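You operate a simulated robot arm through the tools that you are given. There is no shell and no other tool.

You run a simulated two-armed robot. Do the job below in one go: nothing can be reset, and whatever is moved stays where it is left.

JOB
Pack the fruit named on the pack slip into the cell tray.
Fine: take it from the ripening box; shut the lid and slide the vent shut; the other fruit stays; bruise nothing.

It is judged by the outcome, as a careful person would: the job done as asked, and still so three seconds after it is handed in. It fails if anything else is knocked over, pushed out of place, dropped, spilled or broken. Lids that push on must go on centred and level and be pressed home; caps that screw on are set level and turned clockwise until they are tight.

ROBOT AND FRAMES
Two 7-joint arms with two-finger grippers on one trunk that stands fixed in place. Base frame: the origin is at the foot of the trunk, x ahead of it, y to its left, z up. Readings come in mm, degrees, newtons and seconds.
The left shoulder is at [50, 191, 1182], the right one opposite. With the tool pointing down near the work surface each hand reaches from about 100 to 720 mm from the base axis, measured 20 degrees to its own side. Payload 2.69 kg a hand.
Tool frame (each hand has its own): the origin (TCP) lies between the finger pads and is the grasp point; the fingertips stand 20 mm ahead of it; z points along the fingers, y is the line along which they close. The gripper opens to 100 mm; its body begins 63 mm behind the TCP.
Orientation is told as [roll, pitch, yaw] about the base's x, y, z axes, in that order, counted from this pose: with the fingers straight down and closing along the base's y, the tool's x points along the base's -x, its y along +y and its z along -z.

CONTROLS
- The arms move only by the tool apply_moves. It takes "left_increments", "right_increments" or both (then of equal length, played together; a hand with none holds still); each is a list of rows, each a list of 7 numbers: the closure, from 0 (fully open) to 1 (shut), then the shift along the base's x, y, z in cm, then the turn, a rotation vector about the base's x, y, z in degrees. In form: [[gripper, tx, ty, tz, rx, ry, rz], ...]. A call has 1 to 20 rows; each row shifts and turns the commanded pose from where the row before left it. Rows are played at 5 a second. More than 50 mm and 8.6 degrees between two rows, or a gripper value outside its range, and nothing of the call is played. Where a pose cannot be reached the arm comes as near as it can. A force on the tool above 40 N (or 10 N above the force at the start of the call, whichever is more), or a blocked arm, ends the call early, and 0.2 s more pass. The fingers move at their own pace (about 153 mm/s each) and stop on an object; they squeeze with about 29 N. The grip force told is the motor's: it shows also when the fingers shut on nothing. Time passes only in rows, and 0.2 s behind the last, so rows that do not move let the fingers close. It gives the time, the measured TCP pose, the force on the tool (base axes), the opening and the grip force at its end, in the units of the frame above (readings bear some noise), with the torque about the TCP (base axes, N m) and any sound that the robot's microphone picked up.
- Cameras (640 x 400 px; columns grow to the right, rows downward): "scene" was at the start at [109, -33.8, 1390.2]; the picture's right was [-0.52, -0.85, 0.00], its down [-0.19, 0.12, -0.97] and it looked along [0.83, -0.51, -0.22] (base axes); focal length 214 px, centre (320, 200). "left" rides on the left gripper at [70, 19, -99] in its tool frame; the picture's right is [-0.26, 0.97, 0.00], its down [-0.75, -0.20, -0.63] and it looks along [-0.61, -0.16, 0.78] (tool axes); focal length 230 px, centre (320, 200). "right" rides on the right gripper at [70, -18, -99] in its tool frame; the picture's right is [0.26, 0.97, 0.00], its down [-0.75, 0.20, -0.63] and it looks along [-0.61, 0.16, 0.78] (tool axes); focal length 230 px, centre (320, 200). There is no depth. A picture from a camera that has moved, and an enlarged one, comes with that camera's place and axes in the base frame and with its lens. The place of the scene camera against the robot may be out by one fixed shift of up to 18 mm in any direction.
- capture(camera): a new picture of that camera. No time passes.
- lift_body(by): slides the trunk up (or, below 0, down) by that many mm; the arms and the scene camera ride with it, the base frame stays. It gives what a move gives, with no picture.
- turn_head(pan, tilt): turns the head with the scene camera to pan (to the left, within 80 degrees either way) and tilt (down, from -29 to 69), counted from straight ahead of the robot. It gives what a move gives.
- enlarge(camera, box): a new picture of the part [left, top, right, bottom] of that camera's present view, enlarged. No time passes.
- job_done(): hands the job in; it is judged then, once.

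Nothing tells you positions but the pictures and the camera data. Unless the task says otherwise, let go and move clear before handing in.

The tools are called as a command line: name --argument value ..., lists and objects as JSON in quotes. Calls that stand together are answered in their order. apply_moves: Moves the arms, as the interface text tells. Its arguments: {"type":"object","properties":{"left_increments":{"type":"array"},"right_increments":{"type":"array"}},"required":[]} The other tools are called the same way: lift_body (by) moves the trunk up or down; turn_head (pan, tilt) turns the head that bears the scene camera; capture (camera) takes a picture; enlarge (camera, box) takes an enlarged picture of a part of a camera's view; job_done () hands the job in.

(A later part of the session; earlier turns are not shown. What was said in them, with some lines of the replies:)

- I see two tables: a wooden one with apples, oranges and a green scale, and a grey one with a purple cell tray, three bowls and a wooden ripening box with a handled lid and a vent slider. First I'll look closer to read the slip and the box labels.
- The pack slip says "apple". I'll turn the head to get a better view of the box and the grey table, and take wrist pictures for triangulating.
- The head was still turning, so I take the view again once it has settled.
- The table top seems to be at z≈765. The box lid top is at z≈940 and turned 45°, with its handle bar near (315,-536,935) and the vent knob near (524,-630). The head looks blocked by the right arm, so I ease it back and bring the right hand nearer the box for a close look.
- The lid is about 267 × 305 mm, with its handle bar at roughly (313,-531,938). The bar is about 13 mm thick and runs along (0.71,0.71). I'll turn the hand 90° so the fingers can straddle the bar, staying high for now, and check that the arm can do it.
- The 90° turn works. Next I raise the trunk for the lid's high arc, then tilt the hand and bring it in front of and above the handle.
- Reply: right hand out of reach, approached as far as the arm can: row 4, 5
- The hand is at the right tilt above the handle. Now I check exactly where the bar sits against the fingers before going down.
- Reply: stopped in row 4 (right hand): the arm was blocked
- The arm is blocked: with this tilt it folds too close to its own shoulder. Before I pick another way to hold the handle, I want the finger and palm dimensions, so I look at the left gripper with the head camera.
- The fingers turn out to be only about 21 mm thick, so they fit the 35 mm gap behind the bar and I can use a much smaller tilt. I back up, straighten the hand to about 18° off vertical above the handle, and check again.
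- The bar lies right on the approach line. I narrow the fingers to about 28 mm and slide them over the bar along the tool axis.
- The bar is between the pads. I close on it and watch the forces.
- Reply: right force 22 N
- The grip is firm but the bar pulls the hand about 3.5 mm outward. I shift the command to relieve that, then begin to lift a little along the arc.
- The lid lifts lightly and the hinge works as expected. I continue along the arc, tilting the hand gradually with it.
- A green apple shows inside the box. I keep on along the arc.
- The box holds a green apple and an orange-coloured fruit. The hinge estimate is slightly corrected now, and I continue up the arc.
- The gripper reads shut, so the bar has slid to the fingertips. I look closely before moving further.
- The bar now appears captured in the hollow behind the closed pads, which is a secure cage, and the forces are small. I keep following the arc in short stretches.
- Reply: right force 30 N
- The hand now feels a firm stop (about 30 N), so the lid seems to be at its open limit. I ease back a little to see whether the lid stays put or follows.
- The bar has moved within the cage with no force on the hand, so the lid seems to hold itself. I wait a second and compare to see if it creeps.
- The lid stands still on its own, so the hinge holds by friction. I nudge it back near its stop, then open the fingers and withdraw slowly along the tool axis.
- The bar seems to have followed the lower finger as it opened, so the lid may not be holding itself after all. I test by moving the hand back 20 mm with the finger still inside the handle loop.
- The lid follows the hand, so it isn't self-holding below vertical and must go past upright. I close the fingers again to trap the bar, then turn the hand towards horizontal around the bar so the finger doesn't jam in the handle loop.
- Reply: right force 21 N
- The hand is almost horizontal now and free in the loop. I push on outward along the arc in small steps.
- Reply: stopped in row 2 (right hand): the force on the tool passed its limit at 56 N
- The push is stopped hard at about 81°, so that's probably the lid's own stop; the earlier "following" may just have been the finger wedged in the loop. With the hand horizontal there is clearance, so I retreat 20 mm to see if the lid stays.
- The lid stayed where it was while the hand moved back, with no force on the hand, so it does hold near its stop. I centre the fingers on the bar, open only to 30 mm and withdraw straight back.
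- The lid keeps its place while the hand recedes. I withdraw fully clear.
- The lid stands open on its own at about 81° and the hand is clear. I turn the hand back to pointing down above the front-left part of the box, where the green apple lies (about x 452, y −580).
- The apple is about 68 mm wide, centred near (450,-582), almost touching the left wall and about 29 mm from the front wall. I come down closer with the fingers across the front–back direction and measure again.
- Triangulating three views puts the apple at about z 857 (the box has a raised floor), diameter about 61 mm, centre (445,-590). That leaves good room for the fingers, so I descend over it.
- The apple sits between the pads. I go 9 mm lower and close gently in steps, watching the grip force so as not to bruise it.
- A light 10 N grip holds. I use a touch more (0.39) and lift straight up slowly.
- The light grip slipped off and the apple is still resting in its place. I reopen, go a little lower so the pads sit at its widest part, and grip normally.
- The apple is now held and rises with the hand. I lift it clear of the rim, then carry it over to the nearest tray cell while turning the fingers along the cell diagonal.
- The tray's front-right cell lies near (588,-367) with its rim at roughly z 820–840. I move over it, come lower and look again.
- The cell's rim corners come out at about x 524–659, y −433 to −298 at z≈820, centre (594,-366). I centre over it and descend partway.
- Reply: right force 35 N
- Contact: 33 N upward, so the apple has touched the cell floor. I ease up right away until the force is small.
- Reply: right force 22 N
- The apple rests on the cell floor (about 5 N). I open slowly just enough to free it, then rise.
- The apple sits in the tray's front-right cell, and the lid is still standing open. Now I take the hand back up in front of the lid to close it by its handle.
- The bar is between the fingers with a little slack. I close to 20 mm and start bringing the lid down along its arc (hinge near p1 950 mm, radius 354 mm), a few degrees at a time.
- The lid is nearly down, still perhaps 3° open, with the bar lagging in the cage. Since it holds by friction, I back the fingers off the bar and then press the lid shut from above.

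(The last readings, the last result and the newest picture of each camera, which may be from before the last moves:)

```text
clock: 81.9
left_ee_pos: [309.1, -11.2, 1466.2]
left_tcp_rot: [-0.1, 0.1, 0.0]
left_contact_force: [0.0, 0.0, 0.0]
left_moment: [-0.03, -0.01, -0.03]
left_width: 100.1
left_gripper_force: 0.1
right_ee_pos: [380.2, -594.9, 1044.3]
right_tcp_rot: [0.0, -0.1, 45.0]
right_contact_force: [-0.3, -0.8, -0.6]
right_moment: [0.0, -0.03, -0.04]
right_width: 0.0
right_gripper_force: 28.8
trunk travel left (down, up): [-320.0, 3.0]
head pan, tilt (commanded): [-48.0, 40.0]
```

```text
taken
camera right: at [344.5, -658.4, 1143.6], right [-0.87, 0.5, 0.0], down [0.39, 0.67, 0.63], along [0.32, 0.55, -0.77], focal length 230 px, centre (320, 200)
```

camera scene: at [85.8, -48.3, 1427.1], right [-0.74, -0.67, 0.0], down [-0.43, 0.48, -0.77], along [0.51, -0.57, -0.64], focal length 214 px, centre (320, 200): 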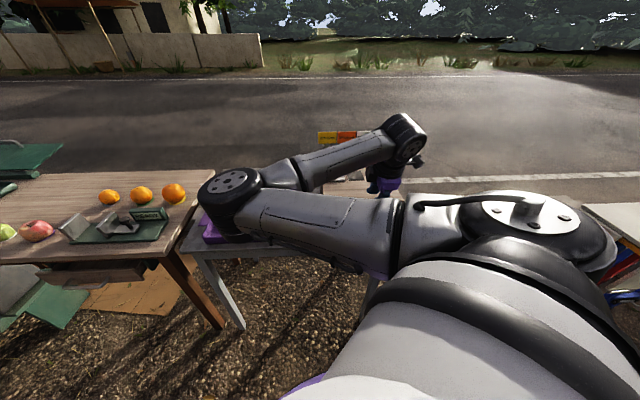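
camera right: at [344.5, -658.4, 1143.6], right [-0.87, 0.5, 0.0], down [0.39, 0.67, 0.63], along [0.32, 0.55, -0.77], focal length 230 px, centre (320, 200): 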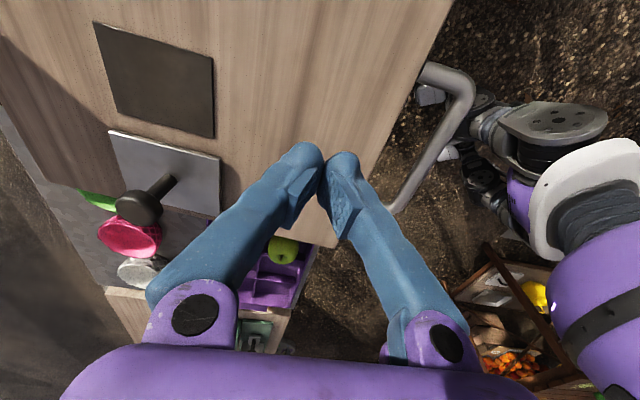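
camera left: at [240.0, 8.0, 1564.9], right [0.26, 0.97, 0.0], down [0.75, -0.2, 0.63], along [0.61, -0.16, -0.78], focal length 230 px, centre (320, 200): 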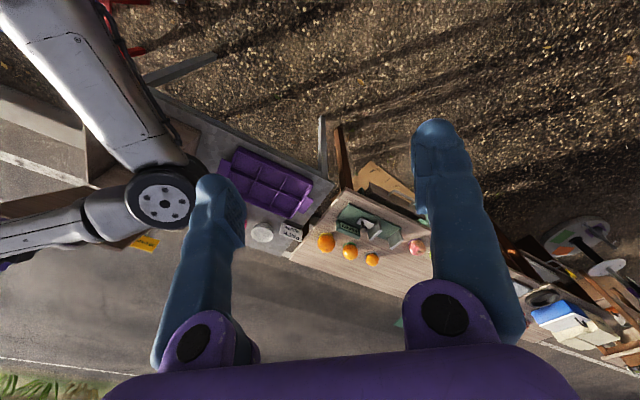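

The closed fingertips are over the front of the lid. I press it down gently until it seats.

apply_moves --right_increments '[[1.0, 0, 0, -2.0, 0, 0, 0], [1.0, 0, 0, -2.0, 0, 0, 0], [1.0, 0, 0, -1.5, 0, 0, 0], [1.0, 0, 0, -0.7, 0, 0, 0], [1.0, 0, 0, -0.7, 0, 0, 0], [1.0, 0, 0, -0.5, 0, 0, 0]]'

capture --camera "right"

```text
clock: 83.3
left_ee_pos: [308.1, -11.9, 1466.1]
left_tcp_rot: [-0.1, 0.0, 0.0]
left_contact_force: [0.1, -0.3, -0.6]
left_moment: [0.01, -0.01, 0.01]
left_width: 99.8
left_gripper_force: 0.1
right_ee_pos: [380.6, -593.5, 970.2]
right_tcp_rot: [0.0, -0.1, 45.2]
right_contact_force: [0.1, 0.3, -0.5]
right_moment: [0.02, -0.01, 0.02]
right_width: 0.0
right_gripper_force: 29.3
trunk travel left (down, up): [-320.0, 3.0]
head pan, tilt (commanded): [-48.0, 40.0]
```

```text
taken
camera right: at [344.7, -657.0, 1070.2], right [-0.87, 0.5, 0.0], down [0.39, 0.67, 0.63], along [0.32, 0.55, -0.78], focal length 230 px, centre (320, 200)
```

right: 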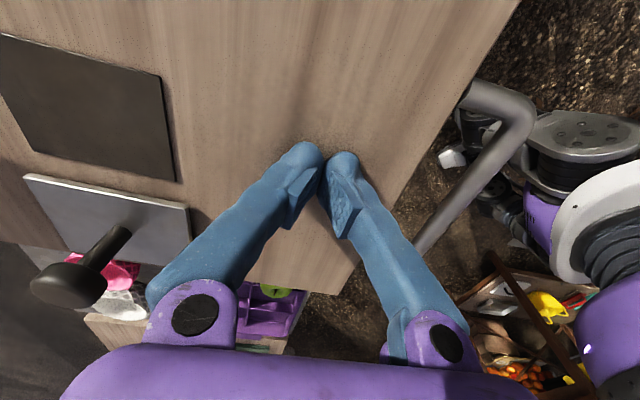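

apply_moves --right_increments '[[1.0, 0, 0, -0.4, 0, 0, 0], [1.0, 0, 0, -0.4, 0, 0, 0], [1.0, 0, 0, 0, 0, 0, 0]]'

apply_moves --right_increments '[[1.0, 0, 0, -0.3, 0, 0, 0], [1.0, 0, 0, 0, 0, 0, 0]]'

capture --camera "right"

```text
clock: 84.1
left_ee_pos: [307.5, -9.3, 1466.6]
left_tcp_rot: [-0.1, 0.0, 0.1]
left_contact_force: [0.6, -0.1, -0.8]
left_moment: [-0.01, -0.01, 0.01]
left_width: 99.9
left_gripper_force: 0.1
right_ee_pos: [380.7, -594.0, 962.6]
right_tcp_rot: [-0.2, -0.2, 45.1]
right_contact_force: [1.3, -1.0, 9.4]
right_moment: [-0.04, 0.03, 0.06]
right_width: 6.1
right_gripper_force: 29.3
trunk travel left (down, up): [-320.0, 3.0]
head pan, tilt (commanded): [-48.0, 40.0]
```

```text
clock: 84.7
left_ee_pos: [306.8, -6.6, 1466.7]
left_tcp_rot: [-0.2, -0.2, 0.0]
left_contact_force: [0.3, -0.1, -0.4]
left_moment: [0.0, 0.0, 0.0]
left_width: 100.1
left_gripper_force: 0.0
right_ee_pos: [381.0, -594.1, 964.0]
right_tcp_rot: [-0.6, 0.0, 45.3]
right_contact_force: [5.1, -6.3, 33.7]
right_moment: [-0.04, -0.03, 0.09]
right_width: 5.8
right_gripper_force: 29.5
trunk travel left (down, up): [-320.0, 3.0]
head pan, tilt (commanded): [-48.0, 40.0]
```

```text
taken
camera right: at [344.4, -655.7, 1064.3], right [-0.87, 0.5, -0.01], down [0.38, 0.68, 0.63], along [0.32, 0.54, -0.78], focal length 230 px, centre (320, 200)
```

right: 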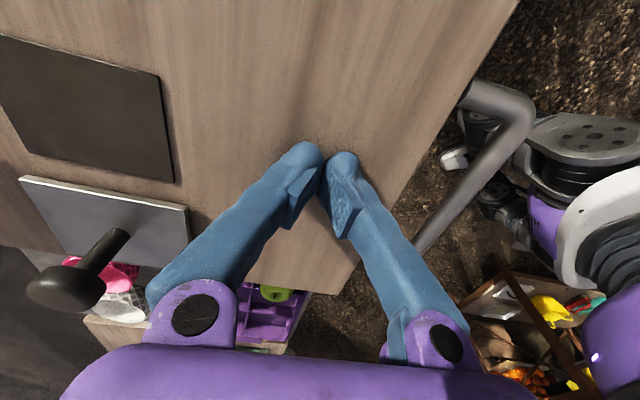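

The lid is down: 34 N met firm contact with its top at z≈944. I lift off and go over the vent knob to measure it.

apply_moves --right_increments '[[1.0, 0, 0, 1.5, 0, 0, 0], [1.0, 0, 0, 3.5, 0, 0, 0], [0.5, 0, 0, 4.0, 0, 0, 0], [0.5, 0, 0, 4.0, 0, 0, 0], [0.5, 3.0, -0.6, 0, 0, 0, 0], [0.5, 3.3, -0.6, 0, 0, 0, 0], [0.5, 3.3, -0.6, 0, 0, 0, 0], [0.5, 3.3, -0.6, 0, 0, 0, 0]]'

capture --camera "right"

capture --camera "scene"

```text
clock: 86.5
left_ee_pos: [307.6, -11.7, 1466.1]
left_tcp_rot: [0.0, 0.1, 0.0]
left_contact_force: [0.0, -0.6, -0.4]
left_moment: [0.04, -0.03, 0.0]
left_width: 99.8
left_gripper_force: 0.0
right_ee_pos: [511.1, -616.8, 1088.2]
right_tcp_rot: [0.0, -0.1, 45.1]
right_contact_force: [0.0, 0.5, 0.2]
right_moment: [-0.02, -0.01, -0.01]
right_width: 50.0
right_gripper_force: 0.2
trunk travel left (down, up): [-320.0, 3.0]
head pan, tilt (commanded): [-48.0, 40.0]
```

```text
taken
camera right: at [475.1, -680.3, 1188.2], right [-0.87, 0.5, 0.0], down [0.39, 0.67, 0.63], along [0.32, 0.55, -0.77], focal length 230 px, centre (320, 200)
```

right: 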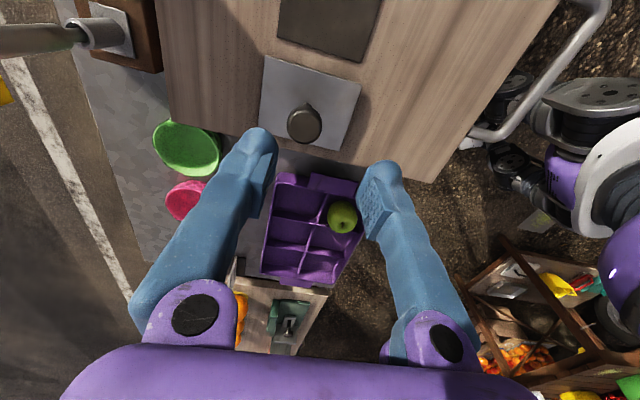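

```text
taken
camera scene: at [86.5, -49.2, 1427.0], right [-0.74, -0.67, 0.0], down [-0.43, 0.48, -0.77], along [0.51, -0.57, -0.64], focal length 214 px, centre (320, 200)
```

scene: 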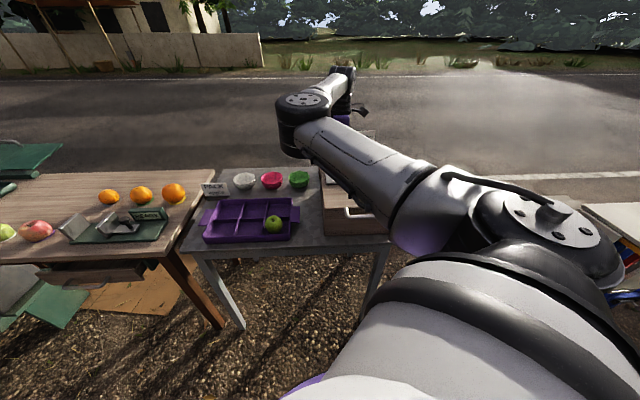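

enlarge --camera "right" --box '[230, 0, 430, 160]'

enlarge --camera "scene" --box '[300, 150, 420, 250]'

```text
2.50 times, centred on (330, 80) of right
camera zoom: at [475.1, -680.3, 1188.2], right [-0.87, 0.5, 0.0], down [0.39, 0.67, 0.63], along [0.32, 0.55, -0.77], focal length 575 px, centre (295, 500)
```

zoom: 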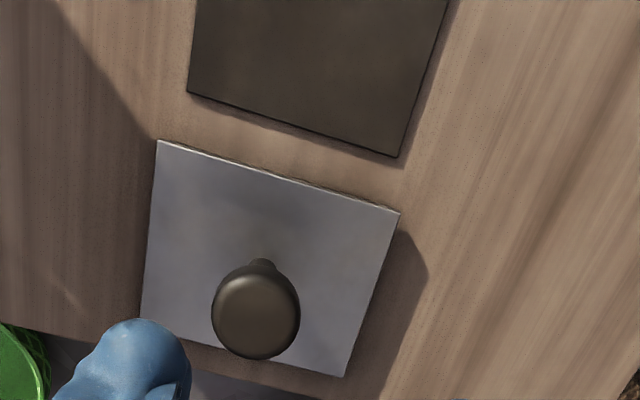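

```text
4.00 times, centred on (360, 200) of scene
camera zoom: at [86.5, -49.2, 1427.0], right [-0.74, -0.67, 0.0], down [-0.43, 0.48, -0.77], along [0.51, -0.57, -0.64], focal length 858 px, centre (160, 200)
```

zoom: 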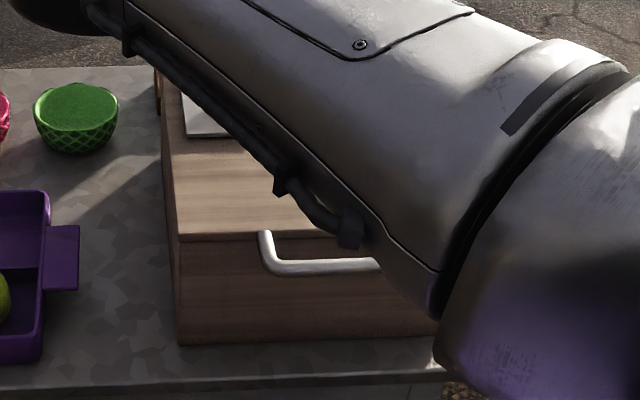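

The lid lies flush. The vent knob stands at about (523,-624), a 30 mm head near z 980, and its plate needs to slide about 81 mm to the right over the dark opening. I go down astride the knob.

apply_moves --right_increments '[[0.4, 0.6, -0.35, -1.0, 0, 0, 0], [0.4, 0.6, -0.35, -2.0, 0, 0, 0], [0.4, 0, 0, -2.5, 0, 0, 0], [0.4, 0, 0, -2.0, 0, 0, 0], [0.4, 0, 0, 0, 0, 0, 0]]'

capture --camera "right"

```text
clock: 87.7
left_ee_pos: [307.9, -9.0, 1465.3]
left_tcp_rot: [-0.1, 0.0, 0.0]
left_contact_force: [-0.5, 0.3, 0.5]
left_moment: [0.02, -0.01, 0.01]
left_width: 100.1
left_gripper_force: 0.0
right_ee_pos: [521.9, -625.6, 1015.0]
right_tcp_rot: [0.0, -0.2, 45.1]
right_contact_force: [-0.1, 0.3, 0.7]
right_moment: [0.04, 0.0, 0.02]
right_width: 59.7
right_gripper_force: 0.1
trunk travel left (down, up): [-320.0, 3.0]
head pan, tilt (commanded): [-48.0, 40.0]
```

```text
taken
camera right: at [486.1, -688.9, 1115.1], right [-0.87, 0.5, 0.0], down [0.39, 0.67, 0.63], along [0.32, 0.55, -0.77], focal length 230 px, centre (320, 200)
```

right: 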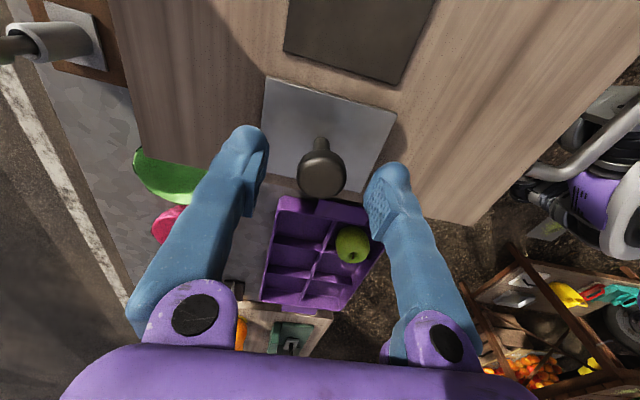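

apply_moves --right_increments '[[0.4, 0, 0, -1.5, 0, 0, 0], [0.4, 0, 0, -1.5, 0, 0, 0], [0.55, 0, 0, -0.2, 0, 0, 0], [0.65, 0, 0, 0, 0, 0, 0], [0.72, 0, 0, 0, 0, 0, 0], [0.72, 0, 0, 0, 0, 0, 0]]'

capture --camera "right"

```text
clock: 89.1
left_ee_pos: [308.4, -11.3, 1465.1]
left_tcp_rot: [0.0, 0.1, 0.0]
left_contact_force: [0.3, 0.7, 0.4]
left_moment: [-0.01, -0.01, 0.0]
left_width: 100.2
left_gripper_force: 0.1
right_ee_pos: [521.9, -625.1, 982.7]
right_tcp_rot: [0.0, -0.2, 45.0]
right_contact_force: [0.8, 0.2, 0.2]
right_moment: [-0.01, -0.01, 0.0]
right_width: 27.8
right_gripper_force: 0.0
trunk travel left (down, up): [-320.0, 3.0]
head pan, tilt (commanded): [-48.0, 40.0]
```

```text
taken
camera right: at [485.7, -688.9, 1083.0], right [-0.87, 0.5, 0.0], down [0.39, 0.67, 0.63], along [0.32, 0.55, -0.78], focal length 230 px, centre (320, 200)
```

right: 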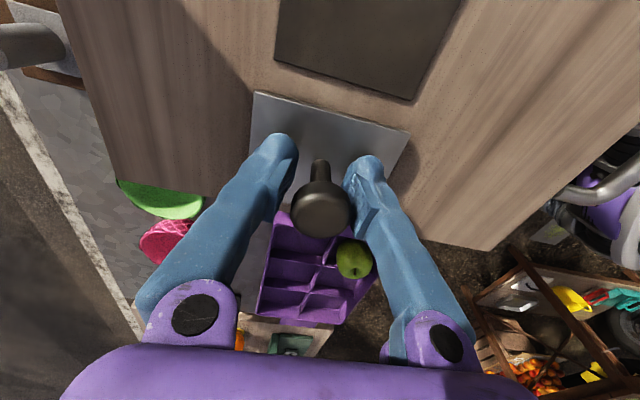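

The pads sit around the knob's stem, below its head. I close onto the stem.

apply_moves --right_increments '[[0.8, 0, 0, 0, 0, 0, 0], [0.9, 0, 0, 0, 0, 0, 0], [0.95, 0, 0, 0, 0, 0, 0], [0.95, 0, 0, 0, 0, 0, 0]]'

capture --camera "right"

```text
clock: 90.1
left_ee_pos: [307.2, -10.0, 1466.1]
left_tcp_rot: [-0.1, 0.1, 0.0]
left_contact_force: [0.3, -0.4, 0.0]
left_moment: [-0.01, -0.01, -0.03]
left_width: 100.0
left_gripper_force: 0.1
right_ee_pos: [521.3, -625.3, 982.9]
right_tcp_rot: [0.1, -0.2, 45.1]
right_contact_force: [-10.9, 10.1, -6.0]
right_moment: [0.11, 0.08, 0.04]
right_width: 17.2
right_gripper_force: 43.0
trunk travel left (down, up): [-320.0, 3.0]
head pan, tilt (commanded): [-48.0, 40.0]
```

```text
taken
camera right: at [485.0, -688.1, 1082.8], right [-0.87, 0.5, 0.0], down [0.39, 0.67, 0.63], along [0.32, 0.55, -0.77], focal length 230 px, centre (320, 200)
```

right: 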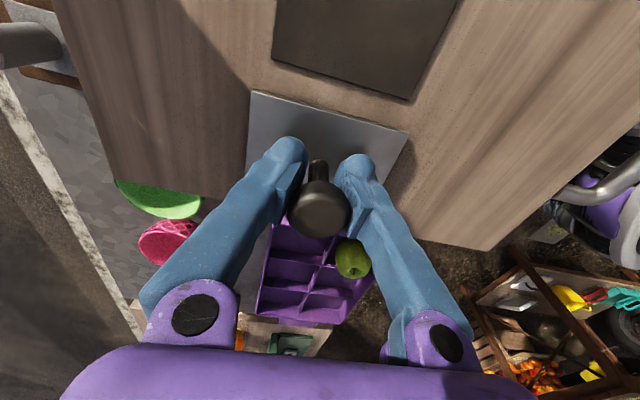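

apply_moves --right_increments '[[0.95, -0.12, 0.12, -0.05, 0, 0, 0], [0.95, -0.4, -0.4, 0, 0, 0, 0], [0.95, -0.6, -0.6, 0, 0, 0, 0], [0.95, -0.6, -0.6, 0, 0, 0, 0], [0.95, -0.6, -0.6, 0, 0, 0, 0], [0.95, 0, 0, 0, 0, 0, 0]]'

capture --camera "right"

```text
clock: 91.5
left_ee_pos: [309.3, -10.9, 1464.9]
left_tcp_rot: [-0.1, 0.0, 0.0]
left_contact_force: [-1.0, 0.6, -0.5]
left_moment: [0.0, -0.01, -0.01]
left_width: 100.1
left_gripper_force: 0.1
right_ee_pos: [499.3, -645.6, 983.0]
right_tcp_rot: [-0.3, -0.1, 45.3]
right_contact_force: [8.5, -8.0, 7.4]
right_moment: [0.26, -0.14, 0.03]
right_width: 16.9
right_gripper_force: 42.7
trunk travel left (down, up): [-320.0, 3.0]
head pan, tilt (commanded): [-48.0, 40.0]
```

```text
taken
camera right: at [463.0, -709.2, 1082.4], right [-0.87, 0.5, -0.01], down [0.38, 0.67, 0.63], along [0.32, 0.55, -0.78], focal length 230 px, centre (320, 200)
```

right: 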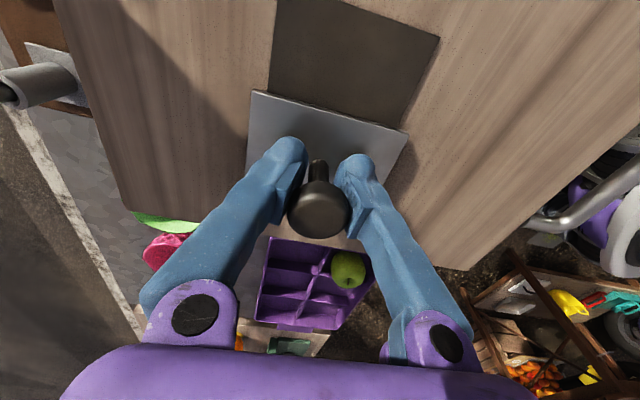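

The vent plate slides along with the hand. I continue.

apply_moves --right_increments '[[0.95, -0.62, -0.78, 0.05, 0, 0, 0], [0.95, -0.7, -0.7, 0, 0, 0, 0], [0.95, -0.7, -0.7, 0, 0, 0, 0], [0.95, -0.7, -0.7, 0, 0, 0, 0], [0.95, 0, 0, 0, 0, 0, 0]]'

capture --camera "right"

```text
clock: 92.7
left_ee_pos: [307.7, -10.9, 1465.9]
left_tcp_rot: [-0.1, -0.1, 0.0]
left_contact_force: [1.1, 0.6, -0.8]
left_moment: [0.02, -0.02, 0.0]
left_width: 99.9
left_gripper_force: 0.1
right_ee_pos: [471.6, -673.9, 981.7]
right_tcp_rot: [0.0, -0.2, 45.1]
right_contact_force: [3.2, -1.7, 4.4]
right_moment: [0.15, -0.11, 0.07]
right_width: 16.7
right_gripper_force: 42.5
trunk travel left (down, up): [-320.0, 3.0]
head pan, tilt (commanded): [-48.0, 40.0]
```

```text
taken
camera right: at [435.0, -737.6, 1082.1], right [-0.87, 0.5, 0.0], down [0.39, 0.67, 0.63], along [0.32, 0.55, -0.78], focal length 230 px, centre (320, 200)
```

right: 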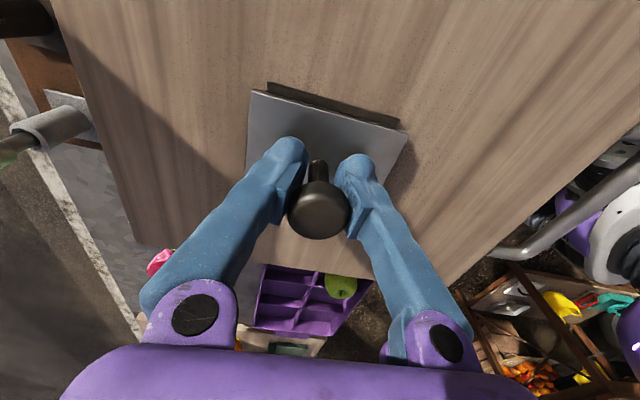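

apply_moves --right_increments '[[0.95, -0.3, -0.3, 0, 0, 0, 0], [0.95, -0.3, -0.3, 0, 0, 0, 0], [0.95, 0, 0, 0, 0, 0, 0]]'

enlarge --camera "right" --box '[200, 40, 440, 200]'

```text
clock: 93.5
left_ee_pos: [308.8, -10.5, 1466.5]
left_tcp_rot: [-0.1, 0.0, -0.1]
left_contact_force: [-0.3, 0.2, 0.3]
left_moment: [0.05, -0.01, 0.03]
left_width: 99.8
left_gripper_force: 0.0
right_ee_pos: [465.2, -680.2, 981.6]
right_tcp_rot: [0.0, -0.2, 45.1]
right_contact_force: [0.3, 0.2, 0.9]
right_moment: [-0.08, 0.1, 0.02]
right_width: 16.9
right_gripper_force: 42.7
trunk travel left (down, up): [-320.0, 3.0]
head pan, tilt (commanded): [-48.0, 40.0]
```

```text
2.50 times, centred on (320, 120) of right
camera zoom: at [429.2, -743.5, 1082.1], right [-0.87, 0.5, 0.0], down [0.39, 0.67, 0.63], along [0.32, 0.55, -0.78], focal length 575 px, centre (320, 400)
```

zoom: 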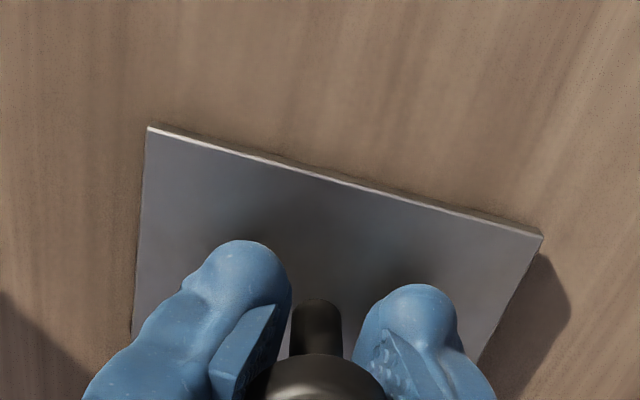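

The dark opening is covered now. I nudge slightly further to feel for the slide's end stop.

apply_moves --right_increments '[[0.95, -0.15, -0.15, 0, 0, 0, 0], [0.95, 0, 0, 0, 0, 0, 0]]'

apply_moves --right_increments '[[0.95, -0.15, -0.15, 0, 0, 0, 0], [0.95, 0, 0, 0, 0, 0, 0]]'

enlarge --camera "right" --box '[200, 40, 440, 200]'

```text
clock: 94.1
left_ee_pos: [308.8, -10.2, 1466.7]
left_tcp_rot: [-0.1, 0.0, 0.0]
left_contact_force: [0.2, -0.4, -0.9]
left_moment: [-0.03, 0.02, -0.03]
left_width: 100.2
left_gripper_force: 0.1
right_ee_pos: [463.3, -681.0, 982.8]
right_tcp_rot: [-0.1, -0.2, 45.2]
right_contact_force: [-1.5, 5.6, -2.8]
right_moment: [-0.28, 0.22, -0.04]
right_width: 16.6
right_gripper_force: 42.6
trunk travel left (down, up): [-320.0, 3.0]
head pan, tilt (commanded): [-48.0, 40.0]
```

```text
clock: 94.7
left_ee_pos: [308.8, -9.8, 1466.5]
left_tcp_rot: [-0.2, 0.0, 0.0]
left_contact_force: [-1.0, -0.2, -0.8]
left_moment: [0.02, 0.02, 0.0]
left_width: 100.0
left_gripper_force: 0.1
right_ee_pos: [463.4, -681.1, 981.7]
right_tcp_rot: [-0.2, -0.3, 45.3]
right_contact_force: [1.3, 13.4, -4.5]
right_moment: [-0.46, 0.4, 0.07]
right_width: 16.6
right_gripper_force: 42.2
trunk travel left (down, up): [-320.0, 3.0]
head pan, tilt (commanded): [-48.0, 40.0]
```

```text
2.50 times, centred on (320, 120) of right
camera zoom: at [428.0, -745.1, 1081.9], right [-0.87, 0.5, 0.0], down [0.38, 0.67, 0.63], along [0.31, 0.55, -0.77], focal length 575 px, centre (320, 400)
```

zoom: 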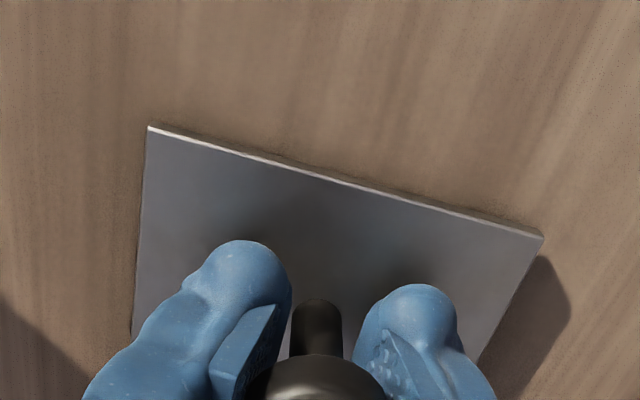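

The slide is at its end stop, with 10 N and no further motion. I open, rise straight up and clear the box.

apply_moves --right_increments '[[0.7, 0, 0, 0, 0, 0, 0], [0.5, 0, 0, 0, 0, 0, 0], [0.4, 0, 0, 0, 0, 0, 0], [0.4, 0, 0, 0, 0, 0, 0], [0.4, 0, 0, 1.0, 0, 0, 0], [0.4, 0, 0, 2.0, 0, 0, 0], [0.4, 0, 0, 3.0, 0, 0, 0], [0.4, 0, 0, 4.0, 0, 0, 0], [0.4, 0, 0, 4.0, 0, 0, 0], [0.4, 0, 0, 4.0, 0, 0, 0]]'

capture --camera "right"

enlarge --camera "right" --box '[200, 0, 480, 180]'

```text
clock: 96.9
left_ee_pos: [307.2, -10.6, 1466.6]
left_tcp_rot: [-0.1, 0.0, 0.0]
left_contact_force: [0.8, -0.1, 0.1]
left_moment: [-0.03, 0.02, -0.02]
left_width: 100.0
left_gripper_force: 0.1
right_ee_pos: [461.6, -682.7, 1164.6]
right_tcp_rot: [-0.1, -0.2, 45.2]
right_contact_force: [-0.7, 0.3, 0.0]
right_moment: [0.01, -0.02, -0.02]
right_width: 59.9
right_gripper_force: 0.1
trunk travel left (down, up): [-320.0, 3.0]
head pan, tilt (commanded): [-48.0, 40.0]
```

```text
taken
camera right: at [425.7, -745.1, 1264.3], right [-0.87, 0.5, 0.0], down [0.39, 0.67, 0.63], along [0.32, 0.55, -0.77], focal length 230 px, centre (320, 200)
```

right: 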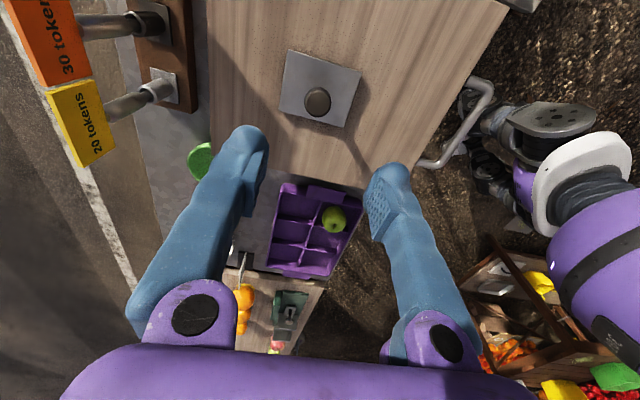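

```text
2.22 times, centred on (340, 90) of right
camera zoom: at [425.7, -745.1, 1264.3], right [-0.87, 0.5, 0.0], down [0.39, 0.67, 0.63], along [0.32, 0.55, -0.77], focal length 511 px, centre (276, 444)
```

zoom: 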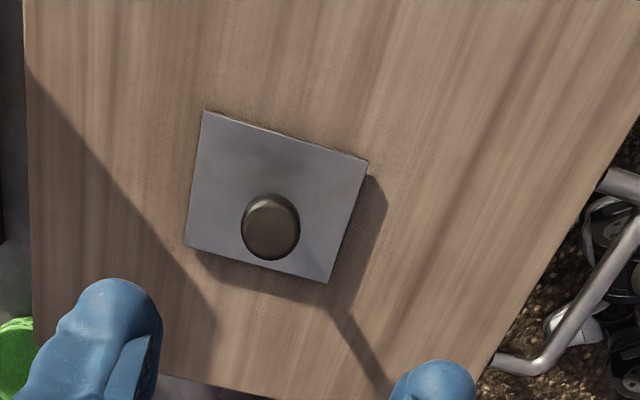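

The vent plate fully covers the opening. I move the hand well clear and check the whole scene.

apply_moves --right_increments '[[0.4, -1.0, 1.5, 3.0, 0, 0, 0], [0.4, -1.5, 2.5, 2.5, 0, 0, 0], [0.4, -1.5, 2.5, 2.5, 0, 0, 0], [0.4, -1.5, 2.5, 2.5, 0, 0, 0], [0.4, -1.5, 2.5, 2.5, 0, 0, 0], [0.4, -1.5, 2.5, 2.5, 0, 0, 0], [0.4, -1.5, 2.5, 2.5, 0, 0, 0], [0.4, -1.5, 2.5, 2.5, 0, 0, 0], [0.4, -1.5, 2.5, 2.0, 0, 0, 0]]'

turn_head --pan -40 --tilt 30

capture --camera "scene"

capture --camera "right"

capture --camera "left"

```text
clock: 98.9
left_ee_pos: [307.1, -9.5, 1465.8]
left_tcp_rot: [-0.1, 0.0, 0.0]
left_contact_force: [-0.5, 0.1, -0.7]
left_moment: [0.01, 0.0, -0.01]
left_width: 100.1
left_gripper_force: 0.0
right_ee_pos: [330.4, -466.9, 1388.3]
right_tcp_rot: [-0.1, -0.2, 45.1]
right_contact_force: [0.5, -0.5, 0.1]
right_moment: [-0.02, 0.01, 0.0]
right_width: 59.9
right_gripper_force: 0.0
trunk travel left (down, up): [-320.0, 3.0]
head pan, tilt (commanded): [-48.0, 40.0]
```

```text
clock: 99.6
left_ee_pos: [309.3, -9.7, 1466.3]
left_tcp_rot: [-0.1, 0.0, 0.0]
left_contact_force: [-0.1, -0.5, -0.5]
left_moment: [0.0, 0.02, -0.01]
left_width: 100.1
left_gripper_force: 0.0
right_ee_pos: [331.4, -469.9, 1387.5]
right_tcp_rot: [0.0, -0.2, 45.1]
right_contact_force: [-1.0, -0.1, -0.5]
right_moment: [-0.02, -0.02, -0.03]
right_width: 59.9
right_gripper_force: 0.0
trunk travel left (down, up): [-320.0, 3.0]
head pan, tilt (commanded): [-40.0, 30.0]
```

```text
taken
camera scene: at [98.7, -43.9, 1442.4], right [-0.64, -0.77, 0.0], down [-0.38, 0.32, -0.87], along [0.66, -0.56, -0.5], focal length 214 px, centre (320, 200)
```

scene: 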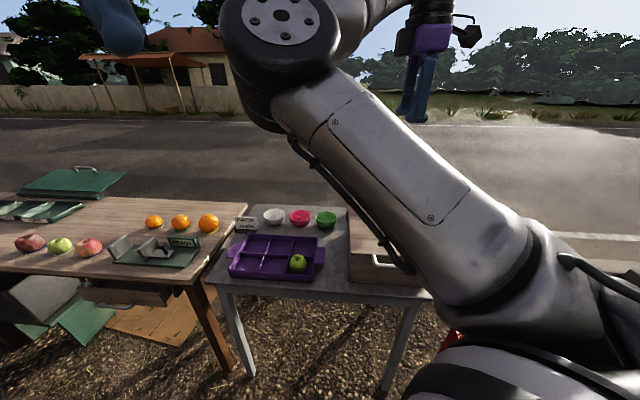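

```text
taken
camera right: at [295.8, -532.9, 1487.6], right [-0.87, 0.5, 0.0], down [0.39, 0.67, 0.63], along [0.32, 0.55, -0.77], focal length 230 px, centre (320, 200)
```

right: 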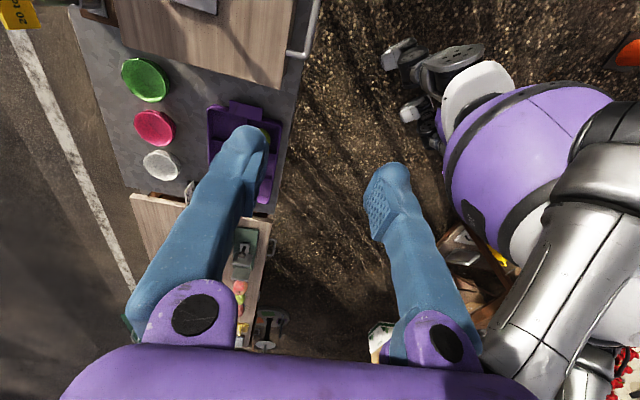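

```text
taken
camera left: at [240.1, 7.7, 1564.9], right [0.26, 0.97, 0.0], down [0.75, -0.2, 0.63], along [0.61, -0.16, -0.78], focal length 230 px, centre (320, 200)
```

left: 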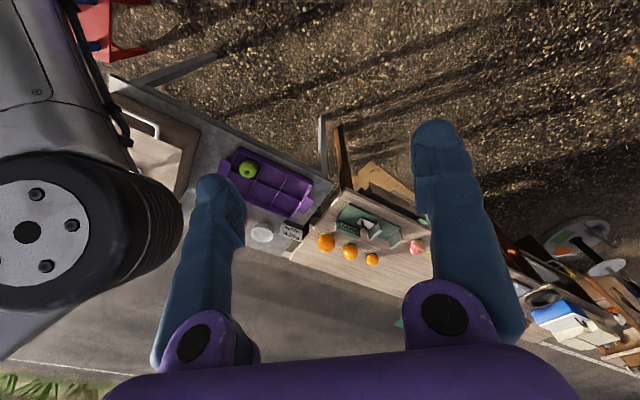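

enlarge --camera "left" --box '[90, 70, 250, 200]'

enlarge --camera "scene" --box '[210, 200, 450, 310]'

```text
3.08 times, centred on (170, 135) of left
camera zoom: at [240.1, 7.7, 1564.9], right [0.26, 0.97, 0.0], down [0.75, -0.2, 0.63], along [0.61, -0.16, -0.78], focal length 708 px, centre (782, 400)
```

zoom: 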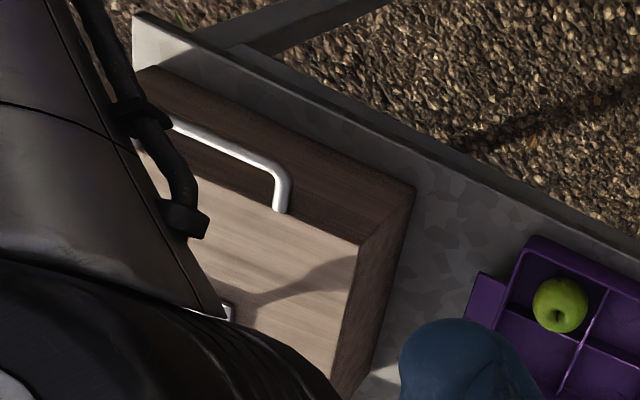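

```text
2.67 times, centred on (330, 255) of scene
camera zoom: at [98.7, -43.9, 1442.4], right [-0.64, -0.77, 0.0], down [-0.38, 0.32, -0.87], along [0.66, -0.56, -0.5], focal length 572 px, centre (293, 53)
```

zoom: 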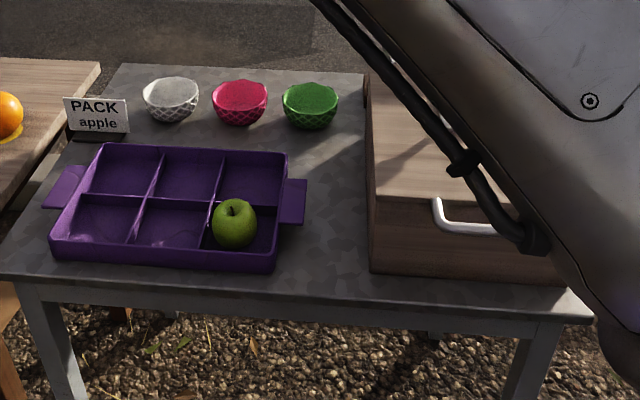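

The apple is in a tray cell. The lid lies flush with its front corner where it was at the start, the vent plate is at its stop over the opening, the orange stayed in the box, and nothing else has moved. Both hands are clear, so I hand the job in.

job_done

```text
The job is handed in.
```

The job is handed in: the green apple from the ripening box is in the front-right cell of the tray. I haven't been told the verdict.

- **Lid:** shut. I pressed the front down until it met firm contact at about 34 N, and it looks flush with the box. The box has not moved.
- **Vent:** slid about 80 mm to its end stop. The plate covers the whole opening.
- **Other fruit:** the orange stayed in the box. The bowls, the slip and the fruit on the other table look as they did at the start.

**Bruising:** the first, lighter grip slipped off as I began to lift, with the apple still at the box floor. I then held it at about 29 N. Setting it down, I overshot slightly and pressed about 33 N for a moment before easing off. I saw no mark on it afterwards.
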